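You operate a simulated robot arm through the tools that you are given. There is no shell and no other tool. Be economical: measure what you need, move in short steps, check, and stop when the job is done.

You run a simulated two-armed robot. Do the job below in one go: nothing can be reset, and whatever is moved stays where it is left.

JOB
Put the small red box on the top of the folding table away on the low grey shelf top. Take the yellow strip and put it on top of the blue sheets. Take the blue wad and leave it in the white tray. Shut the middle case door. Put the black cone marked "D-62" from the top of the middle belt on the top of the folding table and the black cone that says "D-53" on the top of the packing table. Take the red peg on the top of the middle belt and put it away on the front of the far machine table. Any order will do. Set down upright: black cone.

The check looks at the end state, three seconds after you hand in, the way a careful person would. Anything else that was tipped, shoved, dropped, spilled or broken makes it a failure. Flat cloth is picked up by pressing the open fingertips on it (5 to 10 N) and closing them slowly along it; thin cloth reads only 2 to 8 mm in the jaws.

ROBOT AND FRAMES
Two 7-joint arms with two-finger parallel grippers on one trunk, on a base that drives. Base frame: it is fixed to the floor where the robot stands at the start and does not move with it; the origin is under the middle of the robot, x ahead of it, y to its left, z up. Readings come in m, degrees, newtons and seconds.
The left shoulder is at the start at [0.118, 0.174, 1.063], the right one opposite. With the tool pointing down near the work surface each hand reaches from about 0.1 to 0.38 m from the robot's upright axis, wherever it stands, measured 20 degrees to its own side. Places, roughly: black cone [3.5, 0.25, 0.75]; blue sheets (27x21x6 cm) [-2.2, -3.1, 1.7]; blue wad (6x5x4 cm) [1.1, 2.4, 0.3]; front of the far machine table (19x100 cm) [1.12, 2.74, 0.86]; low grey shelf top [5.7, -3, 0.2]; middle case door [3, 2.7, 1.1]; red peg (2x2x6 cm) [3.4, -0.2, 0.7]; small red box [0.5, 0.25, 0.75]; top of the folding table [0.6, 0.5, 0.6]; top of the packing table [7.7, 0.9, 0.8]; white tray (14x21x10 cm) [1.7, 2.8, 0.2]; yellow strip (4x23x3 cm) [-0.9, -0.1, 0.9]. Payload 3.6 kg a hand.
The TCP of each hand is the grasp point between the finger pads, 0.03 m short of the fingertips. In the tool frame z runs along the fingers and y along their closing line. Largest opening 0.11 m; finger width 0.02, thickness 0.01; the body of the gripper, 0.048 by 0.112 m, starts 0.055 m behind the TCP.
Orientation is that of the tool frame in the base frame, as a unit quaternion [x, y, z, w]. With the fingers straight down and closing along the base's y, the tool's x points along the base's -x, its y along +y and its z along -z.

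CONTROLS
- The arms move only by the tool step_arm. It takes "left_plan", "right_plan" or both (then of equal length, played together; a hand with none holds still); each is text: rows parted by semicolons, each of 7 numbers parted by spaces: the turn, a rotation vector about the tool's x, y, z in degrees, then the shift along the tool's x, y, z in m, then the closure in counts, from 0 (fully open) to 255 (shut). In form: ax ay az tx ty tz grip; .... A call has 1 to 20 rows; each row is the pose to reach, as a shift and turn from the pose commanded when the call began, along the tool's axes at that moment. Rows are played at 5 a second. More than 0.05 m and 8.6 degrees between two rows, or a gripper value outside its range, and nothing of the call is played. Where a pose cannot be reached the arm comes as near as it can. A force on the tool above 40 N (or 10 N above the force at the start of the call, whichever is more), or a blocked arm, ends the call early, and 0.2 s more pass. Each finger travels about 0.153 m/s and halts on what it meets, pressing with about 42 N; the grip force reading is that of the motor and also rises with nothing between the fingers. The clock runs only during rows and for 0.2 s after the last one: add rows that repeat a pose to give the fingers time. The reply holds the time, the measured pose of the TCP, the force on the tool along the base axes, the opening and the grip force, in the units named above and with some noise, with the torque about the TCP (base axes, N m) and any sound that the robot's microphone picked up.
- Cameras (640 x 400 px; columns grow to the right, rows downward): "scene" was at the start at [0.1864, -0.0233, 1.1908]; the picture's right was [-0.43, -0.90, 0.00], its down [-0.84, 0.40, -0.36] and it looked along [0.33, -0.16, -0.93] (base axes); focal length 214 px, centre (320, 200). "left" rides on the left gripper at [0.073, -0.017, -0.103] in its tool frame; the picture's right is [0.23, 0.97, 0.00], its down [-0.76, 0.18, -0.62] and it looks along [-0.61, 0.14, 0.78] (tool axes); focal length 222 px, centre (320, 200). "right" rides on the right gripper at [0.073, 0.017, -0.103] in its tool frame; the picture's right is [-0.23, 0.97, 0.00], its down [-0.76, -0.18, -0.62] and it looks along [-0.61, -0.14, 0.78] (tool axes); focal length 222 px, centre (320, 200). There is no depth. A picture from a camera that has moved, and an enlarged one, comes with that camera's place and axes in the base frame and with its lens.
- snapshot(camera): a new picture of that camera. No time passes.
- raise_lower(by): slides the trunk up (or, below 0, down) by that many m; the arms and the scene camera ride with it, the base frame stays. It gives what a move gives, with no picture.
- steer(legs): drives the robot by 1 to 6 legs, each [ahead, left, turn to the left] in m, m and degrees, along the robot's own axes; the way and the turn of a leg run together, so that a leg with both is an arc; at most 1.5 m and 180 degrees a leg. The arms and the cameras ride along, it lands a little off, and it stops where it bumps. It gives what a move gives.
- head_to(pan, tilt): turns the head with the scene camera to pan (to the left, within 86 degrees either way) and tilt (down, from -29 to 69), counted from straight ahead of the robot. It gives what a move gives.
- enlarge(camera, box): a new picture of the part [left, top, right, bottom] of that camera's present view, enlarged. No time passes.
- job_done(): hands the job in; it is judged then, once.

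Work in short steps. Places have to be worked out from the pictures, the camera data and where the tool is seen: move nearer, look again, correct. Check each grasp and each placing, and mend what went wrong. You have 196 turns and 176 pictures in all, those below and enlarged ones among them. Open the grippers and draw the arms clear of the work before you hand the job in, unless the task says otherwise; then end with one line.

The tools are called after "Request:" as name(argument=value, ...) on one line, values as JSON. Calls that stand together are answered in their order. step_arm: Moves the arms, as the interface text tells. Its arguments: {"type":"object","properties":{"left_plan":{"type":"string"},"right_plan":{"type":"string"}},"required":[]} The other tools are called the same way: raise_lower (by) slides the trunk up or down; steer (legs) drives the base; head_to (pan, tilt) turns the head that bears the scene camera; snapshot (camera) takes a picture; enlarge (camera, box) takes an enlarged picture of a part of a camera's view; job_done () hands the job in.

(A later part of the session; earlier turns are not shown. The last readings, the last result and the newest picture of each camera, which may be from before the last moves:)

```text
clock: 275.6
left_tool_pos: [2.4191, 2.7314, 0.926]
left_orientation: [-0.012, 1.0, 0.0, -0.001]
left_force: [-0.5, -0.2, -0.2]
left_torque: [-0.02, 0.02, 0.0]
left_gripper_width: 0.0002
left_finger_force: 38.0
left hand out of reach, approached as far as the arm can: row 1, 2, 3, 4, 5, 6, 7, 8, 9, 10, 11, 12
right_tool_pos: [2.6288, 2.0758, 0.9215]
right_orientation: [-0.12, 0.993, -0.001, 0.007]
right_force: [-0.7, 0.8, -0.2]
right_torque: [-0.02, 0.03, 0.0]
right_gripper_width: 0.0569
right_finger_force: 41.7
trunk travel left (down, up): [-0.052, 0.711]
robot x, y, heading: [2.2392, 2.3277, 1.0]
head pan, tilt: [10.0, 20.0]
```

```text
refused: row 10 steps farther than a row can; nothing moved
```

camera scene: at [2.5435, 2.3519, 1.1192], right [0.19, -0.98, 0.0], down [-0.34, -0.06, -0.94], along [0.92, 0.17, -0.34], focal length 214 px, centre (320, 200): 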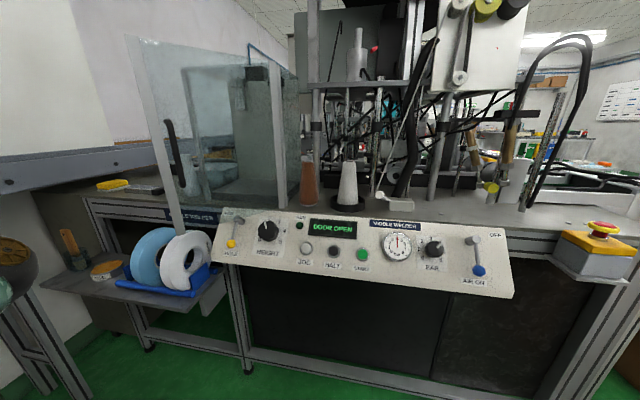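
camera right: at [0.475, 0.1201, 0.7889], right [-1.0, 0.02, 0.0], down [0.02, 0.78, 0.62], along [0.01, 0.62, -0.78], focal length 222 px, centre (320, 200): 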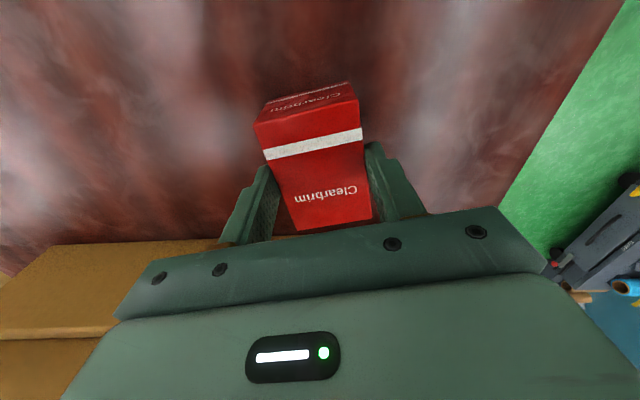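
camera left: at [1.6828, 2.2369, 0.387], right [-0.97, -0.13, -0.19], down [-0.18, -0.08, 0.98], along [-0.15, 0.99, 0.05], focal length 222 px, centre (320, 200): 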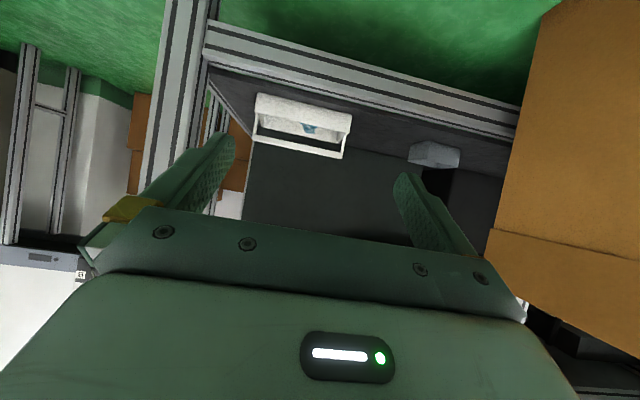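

Row spacing slightly over; resend with smaller steps.

Request:
step_arm(left_plan="0 0 -5 0 0.04 0.02 255; 0 0 -10 0 0.08 0.04 255; 0 0 -15 0 0.12 0.05 255; 0 0 -20 -0.02 0.15 0.05 255; 0 0 -20 -0.06 0.16 0.04 255; 0 0 -20 -0.1 0.16 0.03 255; 0 0 -20 -0.14 0.15 0.02 255; 0 0 -18 -0.17 0.13 0.005 255; 0 0 -15 -0.2 0.11 -0.01 255; 0 0 -12 -0.23 0.09 -0.025 255; 0 0 -9 -0.26 0.07 -0.04 255; 0 0 -6 -0.29 0.05 -0.055 255; 0 0 -3 -0.32 0.03 -0.07 255; 0 0 0 -0.345 0.005 -0.085 255; 0 0 0 -0.37 -0.02 -0.1 255; 0 0 0 -0.38 -0.03 -0.12 255; 0 0 0 -0.38 -0.03 -0.12 255")

Request:
snapshot(camera="left")

```text
clock: 279.2
left_tool_pos: [2.5012, 2.9855, 1.0078]
left_orientation: [-0.012, 1.0, -0.001, -0.001]
left_force: [0.1, 0.3, 0.5]
left_torque: [0.03, 0.01, -0.02]
left_gripper_width: 0.0
left_finger_force: 37.5
left hand out of reach, approached as far as the arm can: row 1, 5, 6, 7, 8, 9, 10, 11, 12, 13, 14, 15, 16, 17
right_tool_pos: [2.6275, 2.0762, 0.9209]
right_orientation: [-0.119, 0.993, -0.002, 0.008]
right_force: [-0.1, 0.0, -1.1]
right_torque: [-0.01, -0.05, 0.0]
right_gripper_width: 0.0571
right_finger_force: 42.1
trunk travel left (down, up): [-0.052, 0.711]
robot x, y, heading: [2.2353, 2.3324, 0.5]
head pan, tilt: [10.0, 20.0]
```

```text
90 pictures are left
camera left: at [2.4291, 2.9675, 1.1125], right [-0.25, 0.97, 0.0], down [0.76, 0.2, 0.62], along [0.6, 0.16, -0.78], focal length 222 px, centre (320, 200)
```

left: 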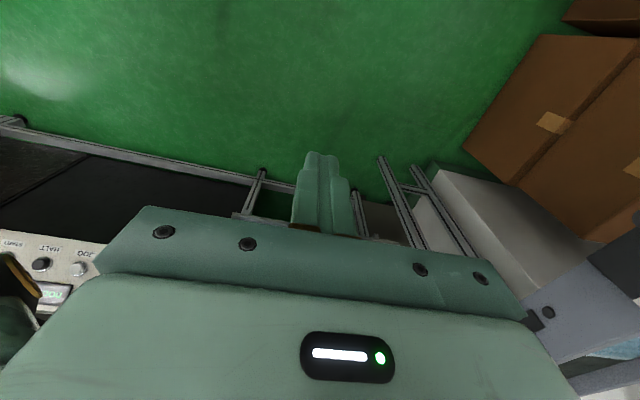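

Still folded wrongly. I'll move to free floor and retrace the arm's path backward (low, lateral with yaw −60°, then in front), which is known to work.

Request:
steer(legs=[[-0.25, -0.35, 0]])

Request:
step_arm(left_plan="0 0 -6 0.015 0 0.03 255; 0 0 -12 0.03 0 0.06 255; 0 0 -18 0.045 0 0.09 255; 0 0 -24 0.06 -0.01 0.12 255; 0 0 -30 0.075 -0.02 0.15 255; 0 0 -36 0.09 -0.025 0.18 255; 0 0 -42 0.105 -0.03 0.21 255; 0 0 -48 0.12 -0.035 0.24 255; 0 0 -54 0.135 -0.04 0.27 255; 0 0 -60 0.15 -0.045 0.3 255; 0 0 -60 0.156 -0.05 0.34 255; 0 0 -60 0.156 -0.05 0.38 255; 0 0 -60 0.156 -0.05 0.38 255")

```text
clock: 281.9
left_tool_pos: [2.252, 2.6268, 1.0085]
left_orientation: [-0.017, 1.0, -0.001, -0.002]
left_force: [-0.1, 1.1, -0.1]
left_torque: [0.01, -0.01, -0.02]
left_gripper_width: 0.0
left_finger_force: 37.3
right_tool_pos: [2.3856, 1.719, 0.9217]
right_orientation: [-0.123, 0.992, -0.001, 0.009]
right_force: [0.2, -0.2, -0.9]
right_torque: [0.07, -0.01, -0.01]
right_gripper_width: 0.0569
right_finger_force: 42.3
trunk travel left (down, up): [-0.052, 0.711]
robot x, y, heading: [1.9925, 1.9723, 1.3]
head pan, tilt: [10.0, 20.0]
```

```text
clock: 284.7
left_tool_pos: [2.0972, 2.5703, 0.6285]
left_orientation: [-0.514, 0.858, 0.0, -0.001]
left_force: [0.0, 0.2, 0.3]
left_torque: [0.0, -0.01, -0.02]
left_gripper_width: 0.0001
left_finger_force: 37.6
right_tool_pos: [2.3875, 1.7198, 0.9209]
right_orientation: [-0.123, 0.992, -0.002, 0.008]
right_force: [-0.2, 0.2, -0.7]
right_torque: [0.0, 0.0, -0.01]
right_gripper_width: 0.0569
right_finger_force: 42.2
trunk travel left (down, up): [-0.052, 0.711]
robot x, y, heading: [1.994, 1.9733, 1.0]
head pan, tilt: [10.0, 20.0]
```

Good. Now swing to the front (0.41 ahead, 0.26 left) unwinding the yaw.

Request:
step_arm(left_plan="0 0 0 0 0 0.04 255; 0 0 6 0.015 -0.043 0.07 255; 0 0 12 0.03 -0.086 0.07 255; 0 0 18 0.045 -0.129 0.07 255; 0 0 24 0.06 -0.172 0.07 255; 0 0 30 0.075 -0.215 0.07 255; 0 0 36 0.09 -0.258 0.07 255; 0 0 42 0.105 -0.301 0.07 255; 0 0 48 0.12 -0.344 0.07 255; 0 0 54 0.135 -0.387 0.05 255; 0 0 60 0.149 -0.431 0.03 255; 0 0 60 0.149 -0.431 0 255; 0 0 60 0.149 -0.431 -0.04 255; 0 0 60 0.149 -0.431 -0.08 255; 0 0 60 0.149 -0.431 -0.12 255; 0 0 60 0.149 -0.431 -0.16 255; 0 0 60 0.149 -0.431 -0.16 255")

```text
refused: row 2 steps farther than a row can; nothing moved
```

Fix the spacing.

Request:
step_arm(left_plan="0 0 0 0 0 0.04 255; 0 0 6 0.014 -0.04 0.055 255; 0 0 12 0.029 -0.083 0.07 255; 0 0 18 0.044 -0.126 0.07 255; 0 0 24 0.059 -0.17 0.07 255; 0 0 30 0.074 -0.213 0.07 255; 0 0 36 0.089 -0.256 0.07 255; 0 0 42 0.104 -0.3 0.07 255; 0 0 48 0.12 -0.344 0.07 255; 0 0 54 0.135 -0.387 0.055 255; 0 0 60 0.149 -0.431 0.04 255; 0 0 60 0.149 -0.431 0 255; 0 0 60 0.149 -0.431 -0.04 255; 0 0 60 0.149 -0.431 -0.08 255; 0 0 60 0.149 -0.431 -0.12 255; 0 0 60 0.149 -0.431 -0.16 255; 0 0 60 0.149 -0.431 -0.16 255")

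```text
clock: 288.3
left_tool_pos: [2.3117, 2.3651, 0.6125]
left_orientation: [-0.016, 1.0, -0.006, 0.005]
left_force: [-0.1, 0.0, -0.2]
left_torque: [0.0, 0.01, 0.0]
left_gripper_width: 0.0
left_finger_force: 37.9
left hand out of reach, approached as far as the arm can: row 8, 9, 10, 11, 12, 13, 14, 15, 16, 17
right_tool_pos: [2.3859, 1.7186, 0.9209]
right_orientation: [-0.123, 0.992, -0.001, 0.008]
right_force: [0.5, -0.4, -1.3]
right_torque: [-0.01, 0.03, -0.02]
right_gripper_width: 0.0568
right_finger_force: 41.4
trunk travel left (down, up): [-0.052, 0.711]
robot x, y, heading: [1.9957, 1.9693, 1.0]
head pan, tilt: [10.0, 20.0]
```

Now from here go forward and up (outward) to ≈(0.50 ahead, 0.38 left), z≈0.95.

Request:
step_arm(left_plan="0 0 0 -0.03 0 0 255; 0 0 0 -0.06 0 0 255; 0 0 0 -0.09 0 0 255; 0 0 0 -0.12 0 -0.02 255; 0 0 0 -0.14 0 -0.05 255; 0 0 0 -0.16 0 -0.09 255; 0 0 0 -0.17 0 -0.13 255; 0 0 0 -0.18 0 -0.17 255; 0 0 0 -0.19 0 -0.21 255; 0 0 0 -0.19 0 -0.25 255; 0 0 0 -0.19 0 -0.29 255; 0 0 0 -0.19 0 -0.33 255; 0 0 0 -0.19 0 -0.37 255; 0 0 0 -0.19 0 -0.41 255; 0 0 0 -0.19 0 -0.41 255")

```text
clock: 291.5
left_tool_pos: [2.5013, 2.3758, 0.9535]
left_orientation: [-0.016, 1.0, 0.0, -0.001]
left_force: [-0.3, -0.2, 0.1]
left_torque: [0.0, 0.0, 0.0]
left_gripper_width: 0.0
left_finger_force: 38.0
left hand out of reach, approached as far as the arm can: row 1, 2, 3, 4, 5, 13, 14, 15
right_tool_pos: [2.3868, 1.7188, 0.9207]
right_orientation: [-0.123, 0.992, -0.002, 0.008]
right_force: [-0.6, 0.3, -0.7]
right_torque: [0.01, 0.03, 0.02]
right_gripper_width: 0.0568
right_finger_force: 42.1
trunk travel left (down, up): [-0.052, 0.711]
robot x, y, heading: [1.9908, 1.9705, 1.1]
head pan, tilt: [10.0, 20.0]
```

Arm is back in the good configuration. Raise trunk 0.1 and drive to place the fist in front of the door (x≈2.80, y≈2.70).

Request:
raise_lower(by=0.1)

Request:
steer(legs=[[0.2, 0.32, -1], [0.1, 0, 0]])

Request:
snapshot(camera="scene")

```text
clock: 292.8
left_tool_pos: [2.502, 2.3755, 1.0517]
left_orientation: [-0.016, 1.0, -0.001, -0.001]
left_force: [0.4, 0.7, -0.2]
left_torque: [-0.01, 0.01, 0.02]
left_gripper_width: 0.0
left_finger_force: 38.1
right_tool_pos: [2.3867, 1.719, 1.0202]
right_orientation: [-0.123, 0.992, -0.002, 0.007]
right_force: [0.0, 0.6, -1.3]
right_torque: [0.04, 0.05, -0.01]
right_gripper_width: 0.0568
right_finger_force: 41.6
trunk travel left (down, up): [-0.152, 0.611]
robot x, y, heading: [1.9926, 1.9716, 1.2]
head pan, tilt: [10.0, 20.0]
```

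```text
clock: 296.0
left_tool_pos: [2.8115, 2.6864, 1.0525]
left_orientation: [-0.005, 1.0, 0.0, -0.001]
left_force: [0.5, -0.8, -0.7]
left_torque: [0.0, 0.02, -0.04]
left_gripper_width: 0.0001
left_finger_force: 37.4
right_tool_pos: [2.6824, 2.0326, 1.0201]
right_orientation: [-0.11, 0.994, -0.002, 0.008]
right_force: [-0.1, 0.8, -1.2]
right_torque: [0.02, 0.02, 0.02]
right_gripper_width: 0.0572
right_finger_force: 41.7
trunk travel left (down, up): [-0.152, 0.611]
robot x, y, heading: [2.2921, 2.293, -0.4]
head pan, tilt: [10.0, 20.0]
```

```text
89 pictures are left
camera scene: at [2.5398, 2.3088, 1.2263], right [0.17, -0.99, 0.0], down [-0.34, -0.06, -0.94], along [0.93, 0.16, -0.34], focal length 214 px, centre (320, 200)
```

scene: 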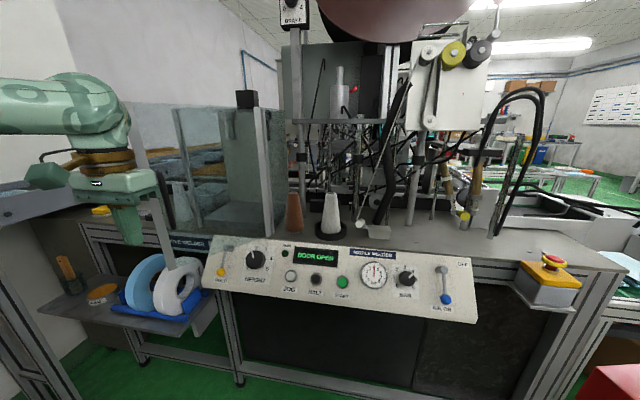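

Fist is in front of the door. Drive 0.12 m ahead, then push with the arm in small rows under force watch.

Request:
steer(legs=[[0.12, 0.03, 0]])

Request:
step_arm(left_plan="0 0 0 -0.02 0 0 255; 0 0 0 -0.04 0 0 255; 0 0 0 -0.06 0.005 0 255; 0 0 0 -0.08 0.01 0 255; 0 0 0 -0.095 0.012 0 255; 0 0 0 -0.11 0.014 0 255; 0 0 0 -0.12 0.015 0 255; 0 0 0 -0.13 0.016 0 255; 0 0 0 -0.14 0.016 0 255; 0 0 0 -0.14 0.016 0 255")

Request:
snapshot(camera="scene")

```text
clock: 297.2
left_tool_pos: [2.9339, 2.715, 1.0515]
left_orientation: [-0.003, 1.0, -0.001, -0.001]
left_force: [0.6, 0.2, 0.0]
left_torque: [0.02, 0.03, 0.01]
left_gripper_width: 0.0002
left_finger_force: 37.9
right_tool_pos: [2.8016, 2.0604, 1.0209]
right_orientation: [-0.109, 0.994, -0.001, 0.008]
right_force: [0.0, 0.0, -1.6]
right_torque: [-0.03, 0.0, 0.01]
right_gripper_width: 0.057
right_finger_force: 41.7
trunk travel left (down, up): [-0.152, 0.611]
robot x, y, heading: [2.4125, 2.3239, -0.2]
head pan, tilt: [10.0, 20.0]
```

```text
clock: 299.4
left_tool_pos: [3.0709, 2.7284, 1.0526]
left_orientation: [0.001, 1.0, 0.0, -0.001]
left_force: [0.5, 0.6, 0.4]
left_torque: [0.0, 0.02, 0.02]
left_gripper_width: 0.0
left_finger_force: 37.4
left hand out of reach, approached as far as the arm can: row 9, 10
right_tool_pos: [2.8015, 2.0617, 1.0201]
right_orientation: [-0.11, 0.994, -0.001, 0.008]
right_force: [0.1, 0.1, -0.7]
right_torque: [0.02, 0.01, -0.01]
right_gripper_width: 0.057
right_finger_force: 41.6
trunk travel left (down, up): [-0.152, 0.611]
robot x, y, heading: [2.415, 2.3222, -0.3]
head pan, tilt: [10.0, 20.0]
```

```text
88 pictures are left
camera scene: at [2.6601, 2.3373, 1.2265], right [0.17, -0.99, 0.0], down [-0.34, -0.06, -0.94], along [0.93, 0.16, -0.34], focal length 214 px, centre (320, 200)
```

scene: 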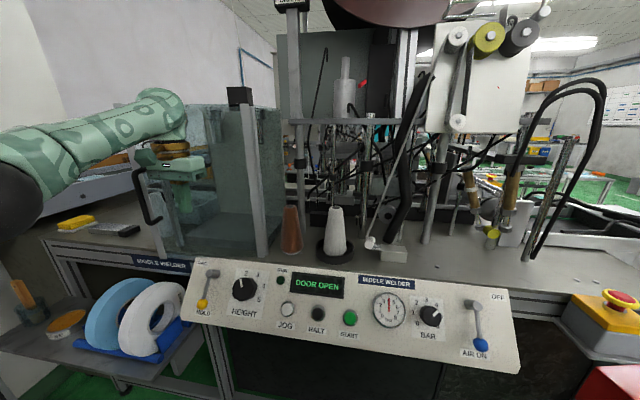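

Door now ~94°, nearly shut (display still "DOOR OPEN"). Push the last centimetres with the base.

Request:
steer(legs=[[0.03, 0, 0]])

Request:
enlarge(camera="scene", box=[120, 70, 380, 320])

```text
clock: 300.3
left_tool_pos: [3.0995, 2.7285, 1.0538]
left_orientation: [0.002, 1.0, 0.001, 0.0]
left_force: [0.6, -0.3, 0.5]
left_torque: [-0.02, 0.0, 0.01]
left_gripper_width: 0.0
left_finger_force: 37.6
right_tool_pos: [2.8306, 2.0595, 1.0212]
right_orientation: [-0.109, 0.994, -0.001, 0.009]
right_force: [0.2, 0.5, -1.0]
right_torque: [0.01, -0.01, 0.03]
right_gripper_width: 0.0569
right_finger_force: 41.6
trunk travel left (down, up): [-0.152, 0.611]
robot x, y, heading: [2.4425, 2.3221, -0.4]
head pan, tilt: [10.0, 20.0]
```

```text
1.60 times, centred on (250, 195) of scene
camera zoom: at [2.6891, 2.3369, 1.2268], right [0.17, -0.99, 0.0], down [-0.34, -0.06, -0.94], along [0.93, 0.16, -0.34], focal length 343 px, centre (432, 208)
```

zoom: 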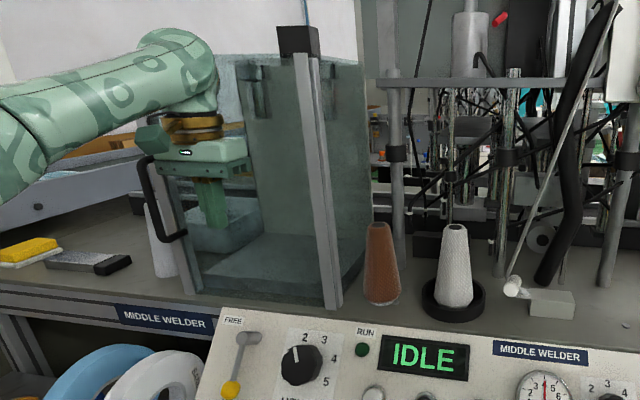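

Display now reads "IDLE": the door is shut. Withdraw straight back and verify.

Request:
steer(legs=[[-0.15, 0, 0]])

Request:
snapshot(camera="scene")

```text
clock: 301.6
left_tool_pos: [2.9504, 2.726, 1.056]
left_orientation: [0.002, 1.0, 0.0, 0.0]
left_force: [-0.1, 0.0, -0.2]
left_torque: [0.01, -0.02, 0.07]
left_gripper_width: 0.0
left_finger_force: 37.3
right_tool_pos: [2.6782, 2.0603, 1.0206]
right_orientation: [-0.109, 0.994, -0.002, 0.009]
right_force: [-0.4, 0.7, -0.9]
right_torque: [-0.03, -0.03, 0.03]
right_gripper_width: 0.0571
right_finger_force: 41.9
trunk travel left (down, up): [-0.152, 0.611]
robot x, y, heading: [2.2933, 2.3261, -0.4]
head pan, tilt: [10.0, 20.0]
```

```text
86 pictures are left
camera scene: at [2.5373, 2.3377, 1.2269], right [0.16, -0.99, 0.0], down [-0.34, -0.06, -0.94], along [0.93, 0.15, -0.34], focal length 214 px, centre (320, 200)
```

scene: 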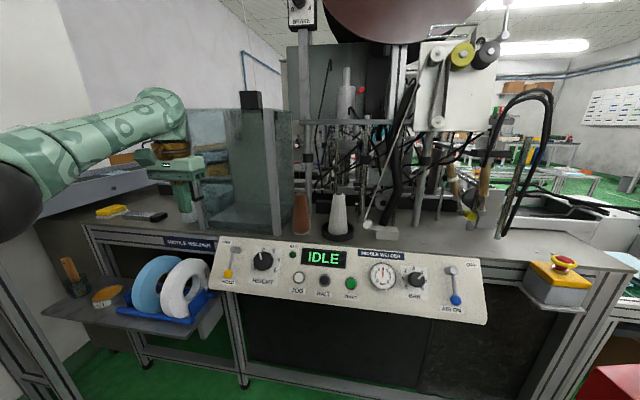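

Door is shut. Next the belt with cones/peg at (3.4–3.5, 0). Look right to find a route.

Request:
head_to(pan=-55, tilt=25)

Request:
snapshot(camera="scene")

```text
clock: 303.0
left_tool_pos: [2.9514, 2.7261, 1.0551]
left_orientation: [0.003, 1.0, 0.001, -0.001]
left_force: [-0.6, 0.1, -0.5]
left_torque: [0.01, -0.01, 0.0]
left_gripper_width: 0.0001
left_finger_force: 37.5
right_tool_pos: [2.6799, 2.0598, 1.021]
right_orientation: [-0.107, 0.994, -0.002, 0.009]
right_force: [0.3, 0.2, -1.1]
right_torque: [0.03, 0.02, -0.01]
right_gripper_width: 0.0572
right_finger_force: 41.7
trunk travel left (down, up): [-0.152, 0.611]
robot x, y, heading: [2.2951, 2.3227, -0.5]
head pan, tilt: [-55.0, 25.0]
```

```text
85 pictures are left
camera scene: at [2.4988, 2.2465, 1.2185], right [-0.82, -0.57, 0.0], down [-0.24, 0.35, -0.91], along [0.51, -0.75, -0.42], focal length 214 px, centre (320, 200)
```

scene: 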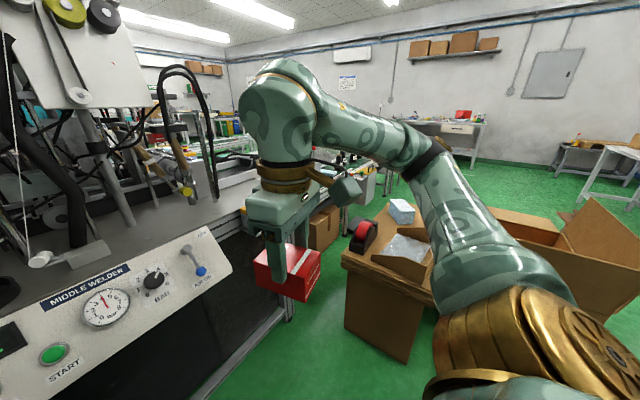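

The gap by the carton stack is too narrow; I return the way I came (west at y≈1.77, south at x≈1.25), with the trunk raised for clearance.

Request:
raise_lower(by=0.25)

Request:
steer(legs=[[-0.5, -0.55, 0.5], [-0.54, 0, 0], [0, -1.2, 0]])

Request:
head_to(pan=-40, tilt=50)

Request:
snapshot(camera="scene")

```text
clock: 305.6
left_tool_pos: [2.8497, 2.7276, 1.4289]
left_orientation: [0.003, 0.993, -0.001, 0.118]
left_force: [0.5, 0.1, 0.1]
left_torque: [-0.01, 0.04, -0.02]
left_gripper_width: 0.0002
left_finger_force: 37.8
right_tool_pos: [2.6448, 2.0597, 1.3021]
right_orientation: [-0.107, 0.993, -0.008, 0.057]
right_force: [-0.4, -0.5, -0.2]
right_torque: [0.01, 0.03, -0.03]
right_gripper_width: 0.0568
right_finger_force: 41.7
trunk travel left (down, up): [-0.402, 0.361]
robot x, y, heading: [2.2923, 2.3257, -0.6]
head pan, tilt: [-55.0, 25.0]
```

```text
clock: 318.0
left_tool_pos: [1.8043, 0.9764, 1.4305]
left_orientation: [0.001, 0.993, 0.001, 0.117]
left_force: [-0.9, 0.4, -0.6]
left_torque: [-0.01, -0.03, -0.01]
left_gripper_width: 0.0001
left_finger_force: 37.7
right_tool_pos: [1.601, 0.3064, 1.3026]
right_orientation: [-0.108, 0.992, -0.008, 0.058]
right_force: [-0.5, 0.5, -1.3]
right_torque: [0.0, 0.01, 0.01]
right_gripper_width: 0.057
right_finger_force: 42.5
trunk travel left (down, up): [-0.402, 0.361]
robot x, y, heading: [1.2506, 0.5713, -0.3]
head pan, tilt: [-55.0, 25.0]
```

```text
clock: 318.9
left_tool_pos: [1.8035, 0.9756, 1.4301]
left_orientation: [0.001, 0.993, -0.001, 0.117]
left_force: [0.2, -0.4, 0.1]
left_torque: [0.02, -0.03, -0.01]
left_gripper_width: 0.0
left_finger_force: 37.8
right_tool_pos: [1.6013, 0.3073, 1.3034]
right_orientation: [-0.108, 0.992, -0.008, 0.058]
right_force: [-0.1, 0.0, 0.3]
right_torque: [-0.01, 0.01, 0.02]
right_gripper_width: 0.0571
right_finger_force: 41.9
trunk travel left (down, up): [-0.402, 0.361]
robot x, y, heading: [1.2489, 0.57, -0.7]
head pan, tilt: [-40.0, 50.0]
```

```text
84 pictures are left
camera scene: at [1.3508, 0.5199, 1.4384], right [-0.65, -0.76, 0.0], down [-0.58, 0.5, -0.64], along [0.49, -0.42, -0.77], focal length 214 px, centre (320, 200)
```

scene: 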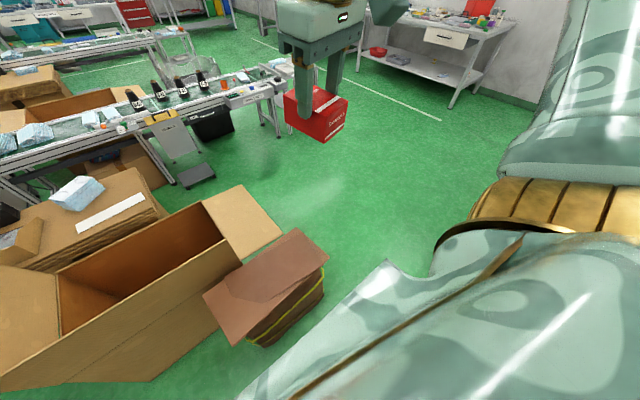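

Belt with four black cones visible. Continue: south, then diagonal past the bag corner, then east.

Request:
steer(legs=[[0, -0.52, 0.7], [0.27, -0.18, 0], [1.1, 0, 0]])

Request:
head_to(pan=5, tilt=35)

Request:
snapshot(camera="scene")

```text
clock: 329.0
left_tool_pos: [3.1703, 0.2967, 1.4309]
left_orientation: [-0.013, 0.993, 0.001, 0.117]
left_force: [0.4, -0.8, 0.3]
left_torque: [-0.05, -0.01, 0.01]
left_gripper_width: 0.0
left_finger_force: 38.0
right_tool_pos: [2.9856, -0.376, 1.302]
right_orientation: [-0.121, 0.991, -0.007, 0.058]
right_force: [1.0, 0.1, -1.6]
right_torque: [0.02, 0.03, 0.0]
right_gripper_width: 0.0569
right_finger_force: 42.2
trunk travel left (down, up): [-0.402, 0.361]
robot x, y, heading: [2.6255, -0.119, 1.2]
head pan, tilt: [-40.0, 50.0]
```

```text
clock: 330.1
left_tool_pos: [3.1698, 0.2978, 1.429]
left_orientation: [-0.012, 0.993, 0.002, 0.118]
left_force: [-0.4, 0.0, 0.0]
left_torque: [0.0, -0.01, -0.02]
left_gripper_width: 0.0
left_finger_force: 37.8
right_tool_pos: [2.9856, -0.3759, 1.3023]
right_orientation: [-0.121, 0.991, -0.007, 0.058]
right_force: [0.7, -0.9, -1.7]
right_torque: [0.01, 0.0, 0.0]
right_gripper_width: 0.0568
right_finger_force: 42.0
trunk travel left (down, up): [-0.402, 0.361]
robot x, y, heading: [2.6278, -0.1218, 1.1]
head pan, tilt: [5.0, 35.0]
```

```text
83 pictures are left
camera scene: at [2.7567, -0.1121, 1.46], right [0.11, -0.99, 0.0], down [-0.57, -0.06, -0.82], along [0.81, 0.09, -0.57], focal length 214 px, centre (320, 200)
```

scene: 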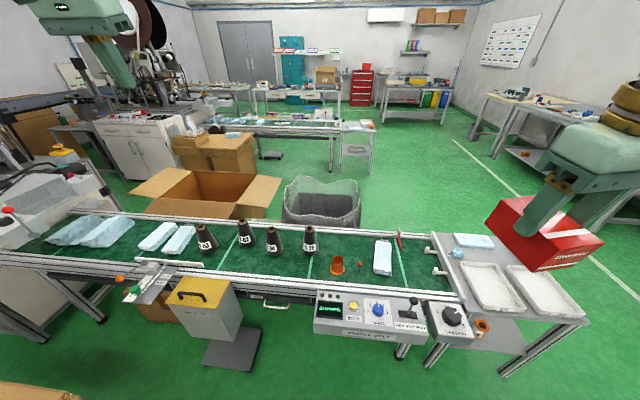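

Request:
enlarge(camera="scene", box=[170, 200, 440, 320])

```text
2.37 times, centred on (305, 260) of scene
camera zoom: at [2.7567, -0.1121, 1.46], right [0.11, -0.99, 0.0], down [-0.57, -0.06, -0.82], along [0.81, 0.09, -0.57], focal length 508 px, centre (356, 58)
```

zoom: 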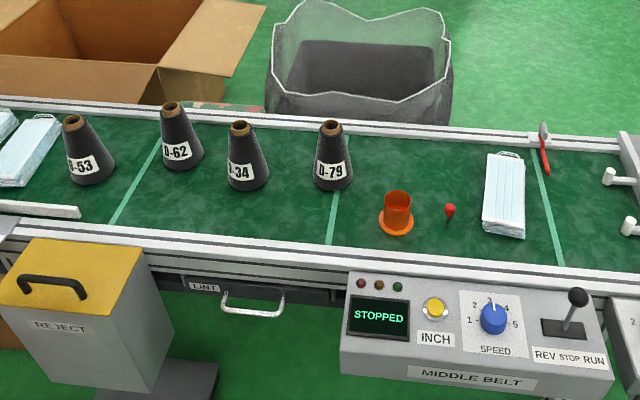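

Labels are readable: D‑53 leftmost, then D‑62, D‑34, D‑79; the red peg stands at ≈(3.36,−0.22). Lower the trunk back and check arm poses.

Request:
raise_lower(by=-0.22)

Request:
steer(legs=[[0.1, 0.22, -1.1]])

Request:
snapshot(camera="left")

```text
clock: 332.5
left_tool_pos: [3.1692, 0.298, 1.2102]
left_orientation: [-0.013, 0.993, 0.001, 0.118]
left_force: [0.6, -0.3, -0.4]
left_torque: [-0.03, -0.02, -0.01]
left_gripper_width: 0.0
left_finger_force: 37.4
right_tool_pos: [2.9845, -0.3764, 1.0849]
right_orientation: [-0.122, 0.991, -0.007, 0.058]
right_force: [0.8, -0.4, 0.3]
right_torque: [-0.01, 0.0, 0.0]
right_gripper_width: 0.0569
right_finger_force: 41.8
trunk travel left (down, up): [-0.182, 0.581]
robot x, y, heading: [2.6266, -0.1253, 1.2]
head pan, tilt: [5.0, 35.0]
```

```text
clock: 334.2
left_tool_pos: [3.2773, 0.5048, 1.2106]
left_orientation: [0.002, 0.993, -0.001, 0.118]
left_force: [0.0, 0.5, -0.1]
left_torque: [-0.01, -0.02, -0.02]
left_gripper_width: 0.0
left_finger_force: 37.8
right_tool_pos: [3.0762, -0.1623, 1.0834]
right_orientation: [-0.11, 0.992, -0.007, 0.056]
right_force: [0.6, 0.0, 0.0]
right_torque: [-0.01, -0.01, 0.02]
right_gripper_width: 0.0569
right_finger_force: 42.1
trunk travel left (down, up): [-0.182, 0.581]
robot x, y, heading: [2.7215, 0.0978, -0.2]
head pan, tilt: [5.0, 35.0]
```

```text
81 pictures are left
camera left: at [3.184, 0.4891, 1.2935], right [-0.22, 0.97, -0.05], down [0.6, 0.18, 0.78], along [0.77, 0.14, -0.62], focal length 222 px, centre (320, 200)
```

left: 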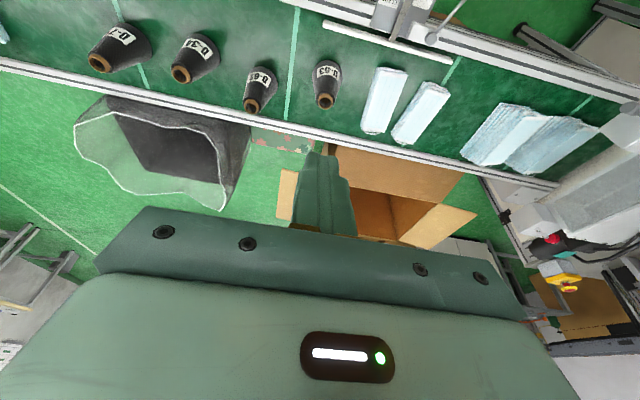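

D‑53's top is near (3.45,0.53,0.77). Drive 0.16 ahead, level the left tool, open, and lower to z≈0.93.

Request:
steer(legs=[[0.15, 0.03, 0]])

Request:
step_arm(left_plan="0 4.5 0 0 0 0.03 200; 0 9 0 0 0 0.06 100; 0 13.6 0 0 0 0.1 0; 0 13.6 0 0 0 0.14 0; 0 13.6 0 -0.02 0 0.18 0; 0 13.6 0 -0.03 0 0.22 0; 0 13.6 0 -0.04 0 0.26 0; 0 13.6 0 -0.05 0 0.28 0; 0 13.6 0 -0.05 0 0.28 0")

Request:
snapshot(camera="left")

```text
clock: 335.6
left_tool_pos: [3.4282, 0.5346, 1.208]
left_orientation: [0.0, 0.993, 0.0, 0.117]
left_force: [0.7, -0.4, 0.0]
left_torque: [0.01, 0.04, 0.01]
left_gripper_width: 0.0
left_finger_force: 36.9
right_tool_pos: [3.2281, -0.1317, 1.0828]
right_orientation: [-0.11, 0.992, -0.008, 0.058]
right_force: [-0.2, 0.4, -0.6]
right_torque: [-0.02, 0.04, -0.02]
right_gripper_width: 0.0569
right_finger_force: 42.5
trunk travel left (down, up): [-0.182, 0.581]
robot x, y, heading: [2.875, 0.129, -0.2]
head pan, tilt: [5.0, 35.0]
```

```text
clock: 337.6
left_tool_pos: [3.5424, 0.5346, 0.9498]
left_orientation: [-0.001, 1.0, -0.001, 0.0]
left_force: [1.2, -0.1, 1.4]
left_torque: [-0.02, 0.03, 0.04]
left_gripper_width: 0.1098
left_finger_force: 0.1
right_tool_pos: [3.2259, -0.1336, 1.0832]
right_orientation: [-0.11, 0.992, -0.007, 0.058]
right_force: [0.3, -0.1, -1.2]
right_torque: [0.01, 0.01, 0.0]
right_gripper_width: 0.0571
right_finger_force: 41.4
trunk travel left (down, up): [-0.182, 0.581]
robot x, y, heading: [2.8731, 0.1266, -0.3]
head pan, tilt: [5.0, 35.0]
```

```text
80 pictures are left
camera left: at [3.4705, 0.5186, 1.0553], right [-0.23, 0.97, 0.0], down [0.76, 0.18, 0.62], along [0.61, 0.14, -0.78], focal length 222 px, centre (320, 200)
```

left: 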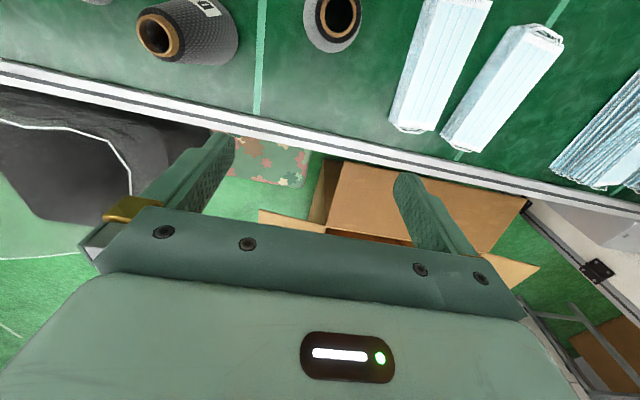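

D‑53 top at ≈(3.461,0.533). Shift back 0.081, descend to z≈0.765 and close.

Request:
step_arm(left_plan="0 0 0 0.04 0 0 0; 0 0 0 0.081 -0.002 0 0; 0 0 0 0.081 -0.002 0.04 0; 0 0 0 0.081 -0.002 0.08 0; 0 0 0 0.081 -0.002 0.1 0; 0 0 0 0.081 -0.002 0.1 0")

Request:
snapshot(camera="left")

```text
clock: 339.0
left_tool_pos: [3.4601, 0.5329, 0.8482]
left_orientation: [-0.001, 1.0, 0.0, -0.001]
left_force: [0.2, -0.5, -0.1]
left_torque: [0.01, -0.03, -0.03]
left_gripper_width: 0.11
left_finger_force: 0.0
right_tool_pos: [3.2268, -0.1328, 1.083]
right_orientation: [-0.109, 0.992, -0.009, 0.058]
right_force: [-0.2, -0.1, -0.5]
right_torque: [0.0, -0.03, 0.0]
right_gripper_width: 0.057
right_finger_force: 41.7
trunk travel left (down, up): [-0.182, 0.581]
robot x, y, heading: [2.8745, 0.1278, -0.3]
head pan, tilt: [5.0, 35.0]
```

```text
79 pictures are left
camera left: at [3.3876, 0.5155, 0.9527], right [-0.23, 0.97, 0.0], down [0.76, 0.18, 0.62], along [0.61, 0.14, -0.78], focal length 222 px, centre (320, 200)
```

left: 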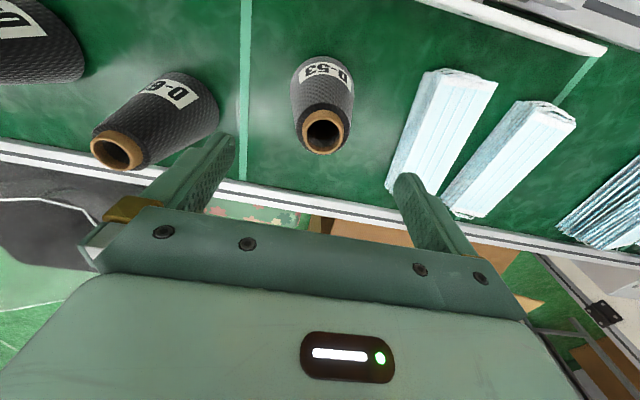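

Confirmed label D‑53; top at (3.461,0.534,0.763). Descend to z≈0.735 and close.

Request:
step_arm(left_plan="0 0 0 0 0.001 0.04 0; 0 0 0 0 0.001 0.08 0; 0 0 0 0 0.001 0.113 0; 0 0 0 0 0.001 0.113 60; 0 0 0 0 0.001 0.113 110; 0 0 0 0 0.001 0.113 160; 0 0 0 0 0.001 0.113 200; 0 0 0 0 0.001 0.113 200; 0 0 0 0 0.001 0.073 200; 0 0 0 0 0.001 0.033 200; 0 0 0 0 0.001 -0.01 200; 0 0 0 0 0.001 -0.05 200; 0 0 0 0 0.001 -0.09 200; 0 0 0 0 0.001 -0.09 200")

Request:
snapshot(camera="left")

```text
clock: 342.0
left_tool_pos: [3.4633, 0.5336, 0.9383]
left_orientation: [-0.001, 1.0, 0.0, -0.001]
left_force: [1.5, -0.3, -1.9]
left_torque: [-0.01, 0.02, 0.0]
left_gripper_width: 0.063
left_finger_force: 42.2
right_tool_pos: [3.2279, -0.1329, 1.0808]
right_orientation: [-0.109, 0.992, -0.008, 0.057]
right_force: [0.6, -0.2, -0.3]
right_torque: [0.0, 0.03, 0.02]
right_gripper_width: 0.0571
right_finger_force: 42.0
trunk travel left (down, up): [-0.182, 0.581]
robot x, y, heading: [2.8718, 0.1254, -0.4]
head pan, tilt: [5.0, 35.0]
```

```text
78 pictures are left
camera left: at [3.3908, 0.5179, 1.0422], right [-0.23, 0.97, 0.0], down [0.76, 0.18, 0.62], along [0.6, 0.14, -0.78], focal length 222 px, centre (320, 200)
```

left: 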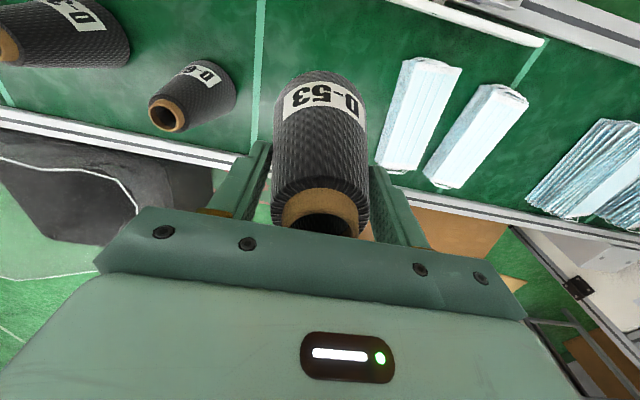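

D‑53 is held. Drive around the belt's right end (lane y≈−1.6) toward +x, then look for the packing table and grey shelf.

Request:
steer(legs=[[-0.27, 0, 0.4], [0, -1.45, 0], [0, -0.3, 0], [1.4, 0, 0], [1.2, 0, 0]])

Request:
head_to(pan=0, tilt=20)

Request:
snapshot(camera="scene")

Request:
head_to(pan=-60, tilt=30)

Request:
snapshot(camera="scene")

```text
clock: 364.6
left_tool_pos: [5.7735, -1.1909, 0.9377]
left_orientation: [-0.007, 1.0, 0.0, -0.001]
left_force: [0.8, -0.1, -2.9]
left_torque: [-0.02, 0.0, -0.01]
left_gripper_width: 0.0628
left_finger_force: 42.1
right_tool_pos: [5.5458, -1.8629, 1.0827]
right_orientation: [-0.117, 0.992, -0.008, 0.057]
right_force: [0.7, -0.1, -0.8]
right_torque: [0.03, 0.03, -0.01]
right_gripper_width: 0.0567
right_finger_force: 41.8
trunk travel left (down, up): [-0.182, 0.581]
robot x, y, heading: [5.1896, -1.6068, 0.7]
head pan, tilt: [5.0, 35.0]
```

```text
clock: 365.3
left_tool_pos: [5.7722, -1.1914, 0.9381]
left_orientation: [-0.007, 1.0, -0.001, 0.0]
left_force: [0.1, 0.6, -2.4]
left_torque: [-0.01, 0.0, -0.02]
left_gripper_width: 0.0629
left_finger_force: 42.5
right_tool_pos: [5.5463, -1.8625, 1.0822]
right_orientation: [-0.116, 0.991, -0.007, 0.058]
right_force: [0.7, 0.5, -1.5]
right_torque: [0.01, 0.01, -0.03]
right_gripper_width: 0.0571
right_finger_force: 42.3
trunk travel left (down, up): [-0.182, 0.581]
robot x, y, heading: [5.1901, -1.6044, 0.4]
head pan, tilt: [0.0, 20.0]
```

```text
77 pictures are left
camera scene: at [5.4189, -1.6033, 1.2582], right [0.01, -1.0, 0.0], down [-0.34, 0.0, -0.94], along [0.94, 0.01, -0.34], focal length 214 px, centre (320, 200)
```

scene: 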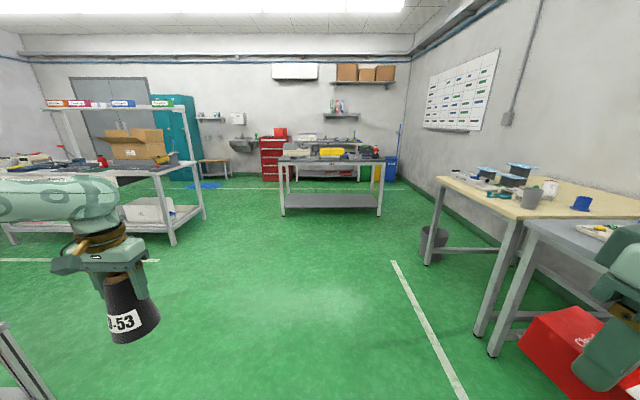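

```text
clock: 366.6
left_tool_pos: [5.7712, -1.192, 0.9378]
left_orientation: [-0.007, 1.0, 0.0, -0.001]
left_force: [0.1, 0.6, -3.2]
left_torque: [0.01, -0.01, 0.0]
left_gripper_width: 0.0628
left_finger_force: 41.7
right_tool_pos: [5.5466, -1.8622, 1.0827]
right_orientation: [-0.117, 0.991, -0.008, 0.059]
right_force: [1.0, -1.6, -1.1]
right_torque: [-0.02, 0.01, -0.02]
right_gripper_width: 0.0569
right_finger_force: 42.3
trunk travel left (down, up): [-0.182, 0.581]
robot x, y, heading: [5.1871, -1.6063, 0.1]
head pan, tilt: [-60.0, 30.0]
```

```text
76 pictures are left
camera scene: at [5.3718, -1.682, 1.2422], right [-0.86, -0.51, 0.0], down [-0.25, 0.43, -0.87], along [0.44, -0.75, -0.5], focal length 214 px, centre (320, 200)
```

scene: 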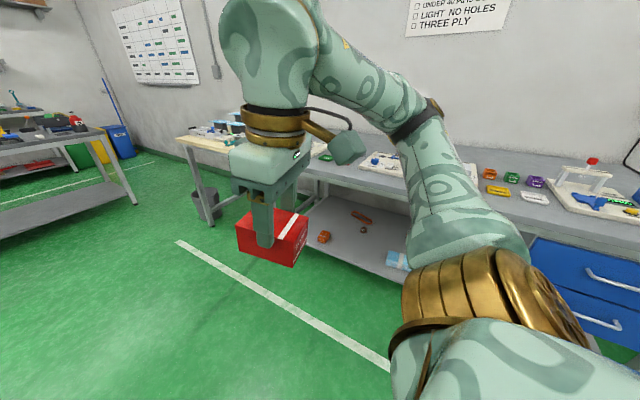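

The packing table is ahead-left (right end y≈0.1, front x≈7.5). The low grey shelf is under the bench on the right: ≈(5.75, −2.7…−3). First the red box: bring the right arm low in front.

Request:
step_arm(right_plan="0 2 0 -0.01 0 0.045 220; 0 4 0 -0.02 0 0.09 220; 0 6.7 0 -0.03 0 0.135 220; 0 6.7 0 -0.04 -0.005 0.18 220; 0 6.7 0 -0.05 -0.012 0.225 220; 0 6.7 0 -0.05 -0.012 0.27 220; 0 6.7 0 -0.05 -0.012 0.315 220; 0 6.7 0 -0.05 -0.012 0.36 220; 0 6.7 0 -0.05 -0.012 0.4 220; 0 6.7 0 -0.05 -0.012 0.4 220")

```text
clock: 368.8
left_tool_pos: [5.7723, -1.1907, 0.9386]
left_orientation: [-0.007, 1.0, 0.0, -0.001]
left_force: [-0.4, 0.2, -3.2]
left_torque: [-0.01, 0.03, 0.01]
left_gripper_width: 0.0628
left_finger_force: 42.8
right_tool_pos: [5.6439, -1.8627, 0.6913]
right_orientation: [-0.115, 0.993, -0.014, -0.001]
right_force: [-0.1, -0.4, -1.8]
right_torque: [0.0, 0.01, -0.01]
right_gripper_width: 0.0568
right_finger_force: 41.9
trunk travel left (down, up): [-0.182, 0.581]
robot x, y, heading: [5.1876, -1.6062, 0.3]
head pan, tilt: [-60.0, 30.0]
```

Now swing it to the right side (mirror of what worked on the left), yaw +70°.

Request:
step_arm(right_plan="0 0 6.3 0.038 -0.023 -0.01 220; 0 0 12.6 0.076 -0.046 -0.02 220; 0 0 18.9 0.113 -0.069 -0.03 220; 0 0 25.2 0.151 -0.092 -0.03 220; 0 0 31.5 0.189 -0.115 -0.03 220; 0 0 37.8 0.227 -0.139 -0.03 220; 0 0 44.1 0.265 -0.162 -0.03 220; 0 0 50.4 0.303 -0.185 -0.03 220; 0 0 56.7 0.34 -0.208 -0.03 220; 0 0 63 0.378 -0.231 -0.03 220; 0 0 69.5 0.416 -0.254 -0.03 220; 0 0 69.5 0.416 -0.254 0 220; 0 0 69.5 0.416 -0.254 0.04 220; 0 0 69.5 0.416 -0.254 0.08 220; 0 0 69.5 0.416 -0.254 0.08 220")

```text
clock: 372.0
left_tool_pos: [5.7725, -1.1908, 0.9382]
left_orientation: [-0.008, 1.0, 0.001, -0.001]
left_force: [0.2, 0.4, -2.3]
left_torque: [-0.01, -0.02, 0.01]
left_gripper_width: 0.0627
left_finger_force: 41.9
right_tool_pos: [5.2991, -2.2067, 0.6194]
right_orientation: [0.471, 0.882, -0.011, 0.007]
right_force: [-0.5, 0.0, -1.1]
right_torque: [-0.02, -0.01, 0.04]
right_gripper_width: 0.0566
right_finger_force: 41.8
trunk travel left (down, up): [-0.182, 0.581]
robot x, y, heading: [5.1937, -1.6045, 0.7]
head pan, tilt: [-60.0, 30.0]
```

Good. Now tilt the right tool so the fingers point toward the shelf (−y), then approach.

Request:
step_arm(right_plan="2 -6.7 3.9 0 0 0 220; 4.1 -13.3 7.8 0 0 0 220; 6.1 -20 11.7 0 0 0.01 220; 8.2 -26.7 15.7 0 0 0.02 220; 10.2 -33.3 19.6 0 0 0.03 220; 12.2 -40 23.5 0 0 0.04 220; 14.3 -46.6 27.4 0 0 0.05 220; 16.3 -53.3 31.3 0 0 0.06 220; 16.3 -53.3 31.3 0 0 0.06 220")

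Request:
steer(legs=[[0.36, -0.25, 0]])

Request:
snapshot(camera="right")

```text
clock: 374.0
left_tool_pos: [5.7722, -1.1923, 0.9395]
left_orientation: [-0.007, 1.0, 0.001, 0.0]
left_force: [-0.7, 0.6, -2.3]
left_torque: [0.03, -0.03, -0.01]
left_gripper_width: 0.0625
left_finger_force: 42.7
right_tool_pos: [5.2984, -2.2092, 0.5594]
right_orientation: [0.624, 0.621, -0.334, 0.335]
right_force: [1.5, 0.4, -1.0]
right_torque: [-0.01, -0.02, -0.05]
right_gripper_width: 0.0568
right_finger_force: 42.3
right hand out of reach, approached as far as the arm can: row 1
trunk travel left (down, up): [-0.182, 0.581]
robot x, y, heading: [5.1899, -1.6049, 0.3]
head pan, tilt: [-60.0, 30.0]
```

```text
clock: 376.7
left_tool_pos: [6.1332, -1.4363, 0.9378]
left_orientation: [-0.009, 1.0, 0.001, -0.002]
left_force: [0.8, 0.3, -2.3]
left_torque: [-0.04, 0.01, 0.0]
left_gripper_width: 0.0622
left_finger_force: 42.3
right_tool_pos: [5.6609, -2.4584, 0.5598]
right_orientation: [0.622, 0.623, -0.334, 0.336]
right_force: [-0.2, 0.0, 0.0]
right_torque: [0.03, 0.05, -0.01]
right_gripper_width: 0.0571
right_finger_force: 42.4
trunk travel left (down, up): [-0.182, 0.581]
robot x, y, heading: [5.5505, -1.8555, 0.5]
head pan, tilt: [-60.0, 30.0]
```

```text
75 pictures are left
camera right: at [5.6777, -2.3308, 0.5565], right [0.97, -0.12, 0.19], down [-0.18, 0.1, 0.98], along [-0.14, -0.99, 0.07], focal length 222 px, centre (320, 200)
```

right: 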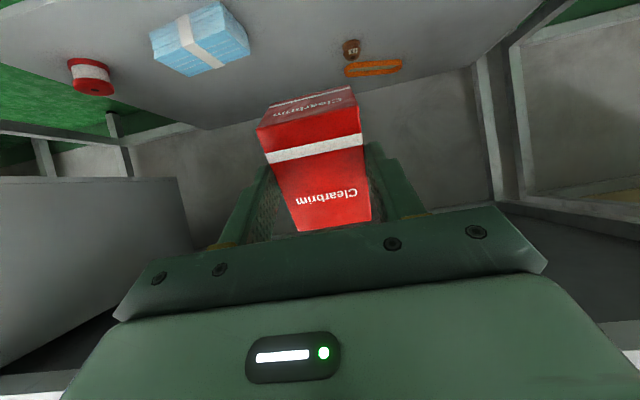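

Free spot on the shelf at ≈(5.66,−2.79), clear of the blue pack, cup and orange item. Lower trunk 0.1 and strafe toward it, checking.

Request:
raise_lower(by=-0.12)

Request:
steer(legs=[[0, -0.18, 0]])

Request:
snapshot(camera="right")

```text
clock: 378.2
left_tool_pos: [6.1311, -1.4365, 0.8191]
left_orientation: [-0.011, 1.0, 0.0, 0.0]
left_force: [0.2, -0.3, -2.7]
left_torque: [-0.02, 0.01, -0.02]
left_gripper_width: 0.0625
left_finger_force: 41.4
right_tool_pos: [5.6615, -2.4559, 0.4397]
right_orientation: [0.623, 0.623, -0.333, 0.337]
right_force: [0.1, 0.1, -0.6]
right_torque: [0.0, 0.02, -0.03]
right_gripper_width: 0.057
right_finger_force: 41.7
trunk travel left (down, up): [-0.062, 0.701]
robot x, y, heading: [5.55, -1.8536, 0.6]
head pan, tilt: [-60.0, 30.0]
```

```text
clock: 379.4
left_tool_pos: [6.1302, -1.5386, 0.8148]
left_orientation: [-0.013, 1.0, -0.005, 0.001]
left_force: [0.0, 0.3, -2.6]
left_torque: [0.0, 0.03, 0.02]
left_gripper_width: 0.0623
left_finger_force: 42.0
right_tool_pos: [5.6626, -2.5524, 0.4386]
right_orientation: [0.626, 0.624, -0.331, 0.332]
right_force: [0.6, 0.2, -0.8]
right_torque: [0.03, 0.01, 0.02]
right_gripper_width: 0.0567
right_finger_force: 42.1
trunk travel left (down, up): [-0.062, 0.701]
robot x, y, heading: [5.5573, -1.9688, 1.3]
head pan, tilt: [-60.0, 30.0]
stopped in leg 1: the robot was blocked; the commanded pose is now the measured one
```

```text
74 pictures are left
camera right: at [5.6787, -2.4266, 0.4378], right [0.97, -0.13, 0.19], down [-0.18, 0.09, 0.98], along [-0.15, -0.99, 0.06], focal length 222 px, centre (320, 200)
```

right: 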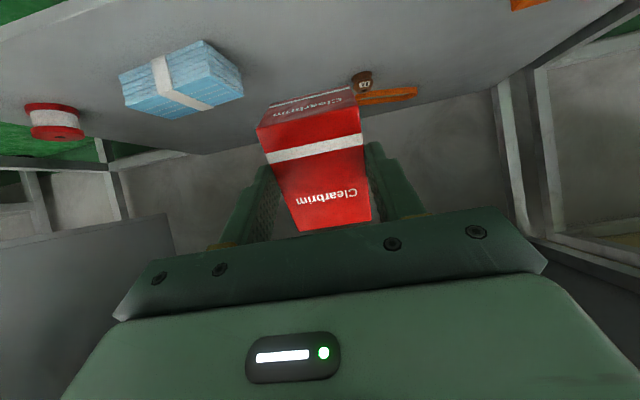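

Blocked, probably elbow against the bench edge. Look at it.

Request:
head_to(pan=-85, tilt=20)

Request:
snapshot(camera="scene")

```text
clock: 380.3
left_tool_pos: [6.1319, -1.5403, 0.8126]
left_orientation: [-0.012, 1.0, -0.006, 0.0]
left_force: [-0.5, -0.4, -1.4]
left_torque: [-0.01, -0.02, -0.03]
left_gripper_width: 0.0624
left_finger_force: 42.0
right_tool_pos: [5.661, -2.5522, 0.4399]
right_orientation: [0.627, 0.623, -0.332, 0.33]
right_force: [-0.5, 0.1, -0.7]
right_torque: [-0.01, 0.02, -0.02]
right_gripper_width: 0.0566
right_finger_force: 41.6
trunk travel left (down, up): [-0.062, 0.701]
robot x, y, heading: [5.5553, -1.9693, 1.1]
head pan, tilt: [-85.0, 20.0]
```

```text
73 pictures are left
camera scene: at [5.7718, -2.0441, 1.1311], right [-0.99, -0.11, 0.0], down [-0.04, 0.33, -0.94], along [0.1, -0.94, -0.33], focal length 214 px, centre (320, 200)
```

scene: 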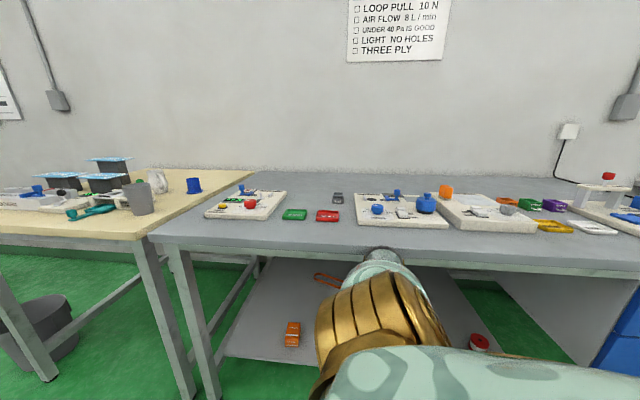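

The elbow rests against the bench's front edge. Back the base 4 cm, reduce the tilt to ~40° and extend the arm inward under the bench.

Request:
steer(legs=[[0, 0.04, -1]])

Request:
step_arm(right_plan="0 3 0 -0.01 0 0.03 220; 0 6 0 -0.02 0 0.06 220; 0 9 0 -0.035 0 0.09 220; 0 12 0 -0.05 0 0.12 220; 0 14 0 -0.06 0 0.15 220; 0 16 0 -0.072 0 0.178 220; 0 16 0 -0.072 0 0.178 220; 0 16 0 -0.072 0 0.178 220")

Request:
snapshot(camera="right")

```text
clock: 381.2
left_tool_pos: [6.1378, -1.5184, 0.818]
left_orientation: [-0.002, 1.0, -0.001, 0.001]
left_force: [-0.3, 0.0, -3.4]
left_torque: [-0.02, 0.01, -0.01]
left_gripper_width: 0.0624
left_finger_force: 42.1
right_tool_pos: [5.65, -2.5189, 0.4319]
right_orientation: [0.634, 0.619, -0.331, 0.323]
right_force: [0.5, -0.2, -0.3]
right_torque: [0.02, 0.01, -0.02]
right_gripper_width: 0.057
right_finger_force: 41.8
trunk travel left (down, up): [-0.062, 0.701]
robot x, y, heading: [5.5542, -1.9328, -0.3]
head pan, tilt: [-85.0, 20.0]
```

```text
clock: 383.0
left_tool_pos: [6.1383, -1.5188, 0.8186]
left_orientation: [-0.002, 1.0, 0.001, 0.0]
left_force: [-0.2, 0.0, -2.3]
left_torque: [0.0, 0.02, 0.01]
left_gripper_width: 0.0622
left_finger_force: 42.3
right_tool_pos: [5.6442, -2.7071, 0.3889]
right_orientation: [0.675, 0.658, -0.239, 0.233]
right_force: [0.0, -0.3, -0.5]
right_torque: [0.01, -0.03, 0.01]
right_gripper_width: 0.0567
right_finger_force: 42.1
trunk travel left (down, up): [-0.062, 0.701]
robot x, y, heading: [5.5561, -1.9269, 0.1]
head pan, tilt: [-85.0, 20.0]
```

```text
72 pictures are left
camera right: at [5.6625, -2.5856, 0.4245], right [0.97, -0.2, 0.14], down [-0.18, -0.2, 0.96], along [-0.17, -0.96, -0.23], focal length 222 px, centre (320, 200)
```

right: 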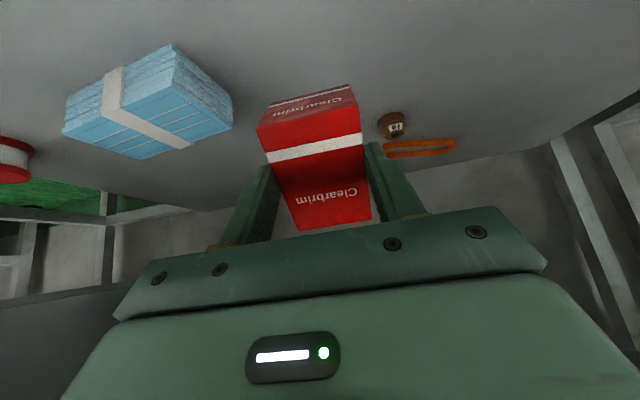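

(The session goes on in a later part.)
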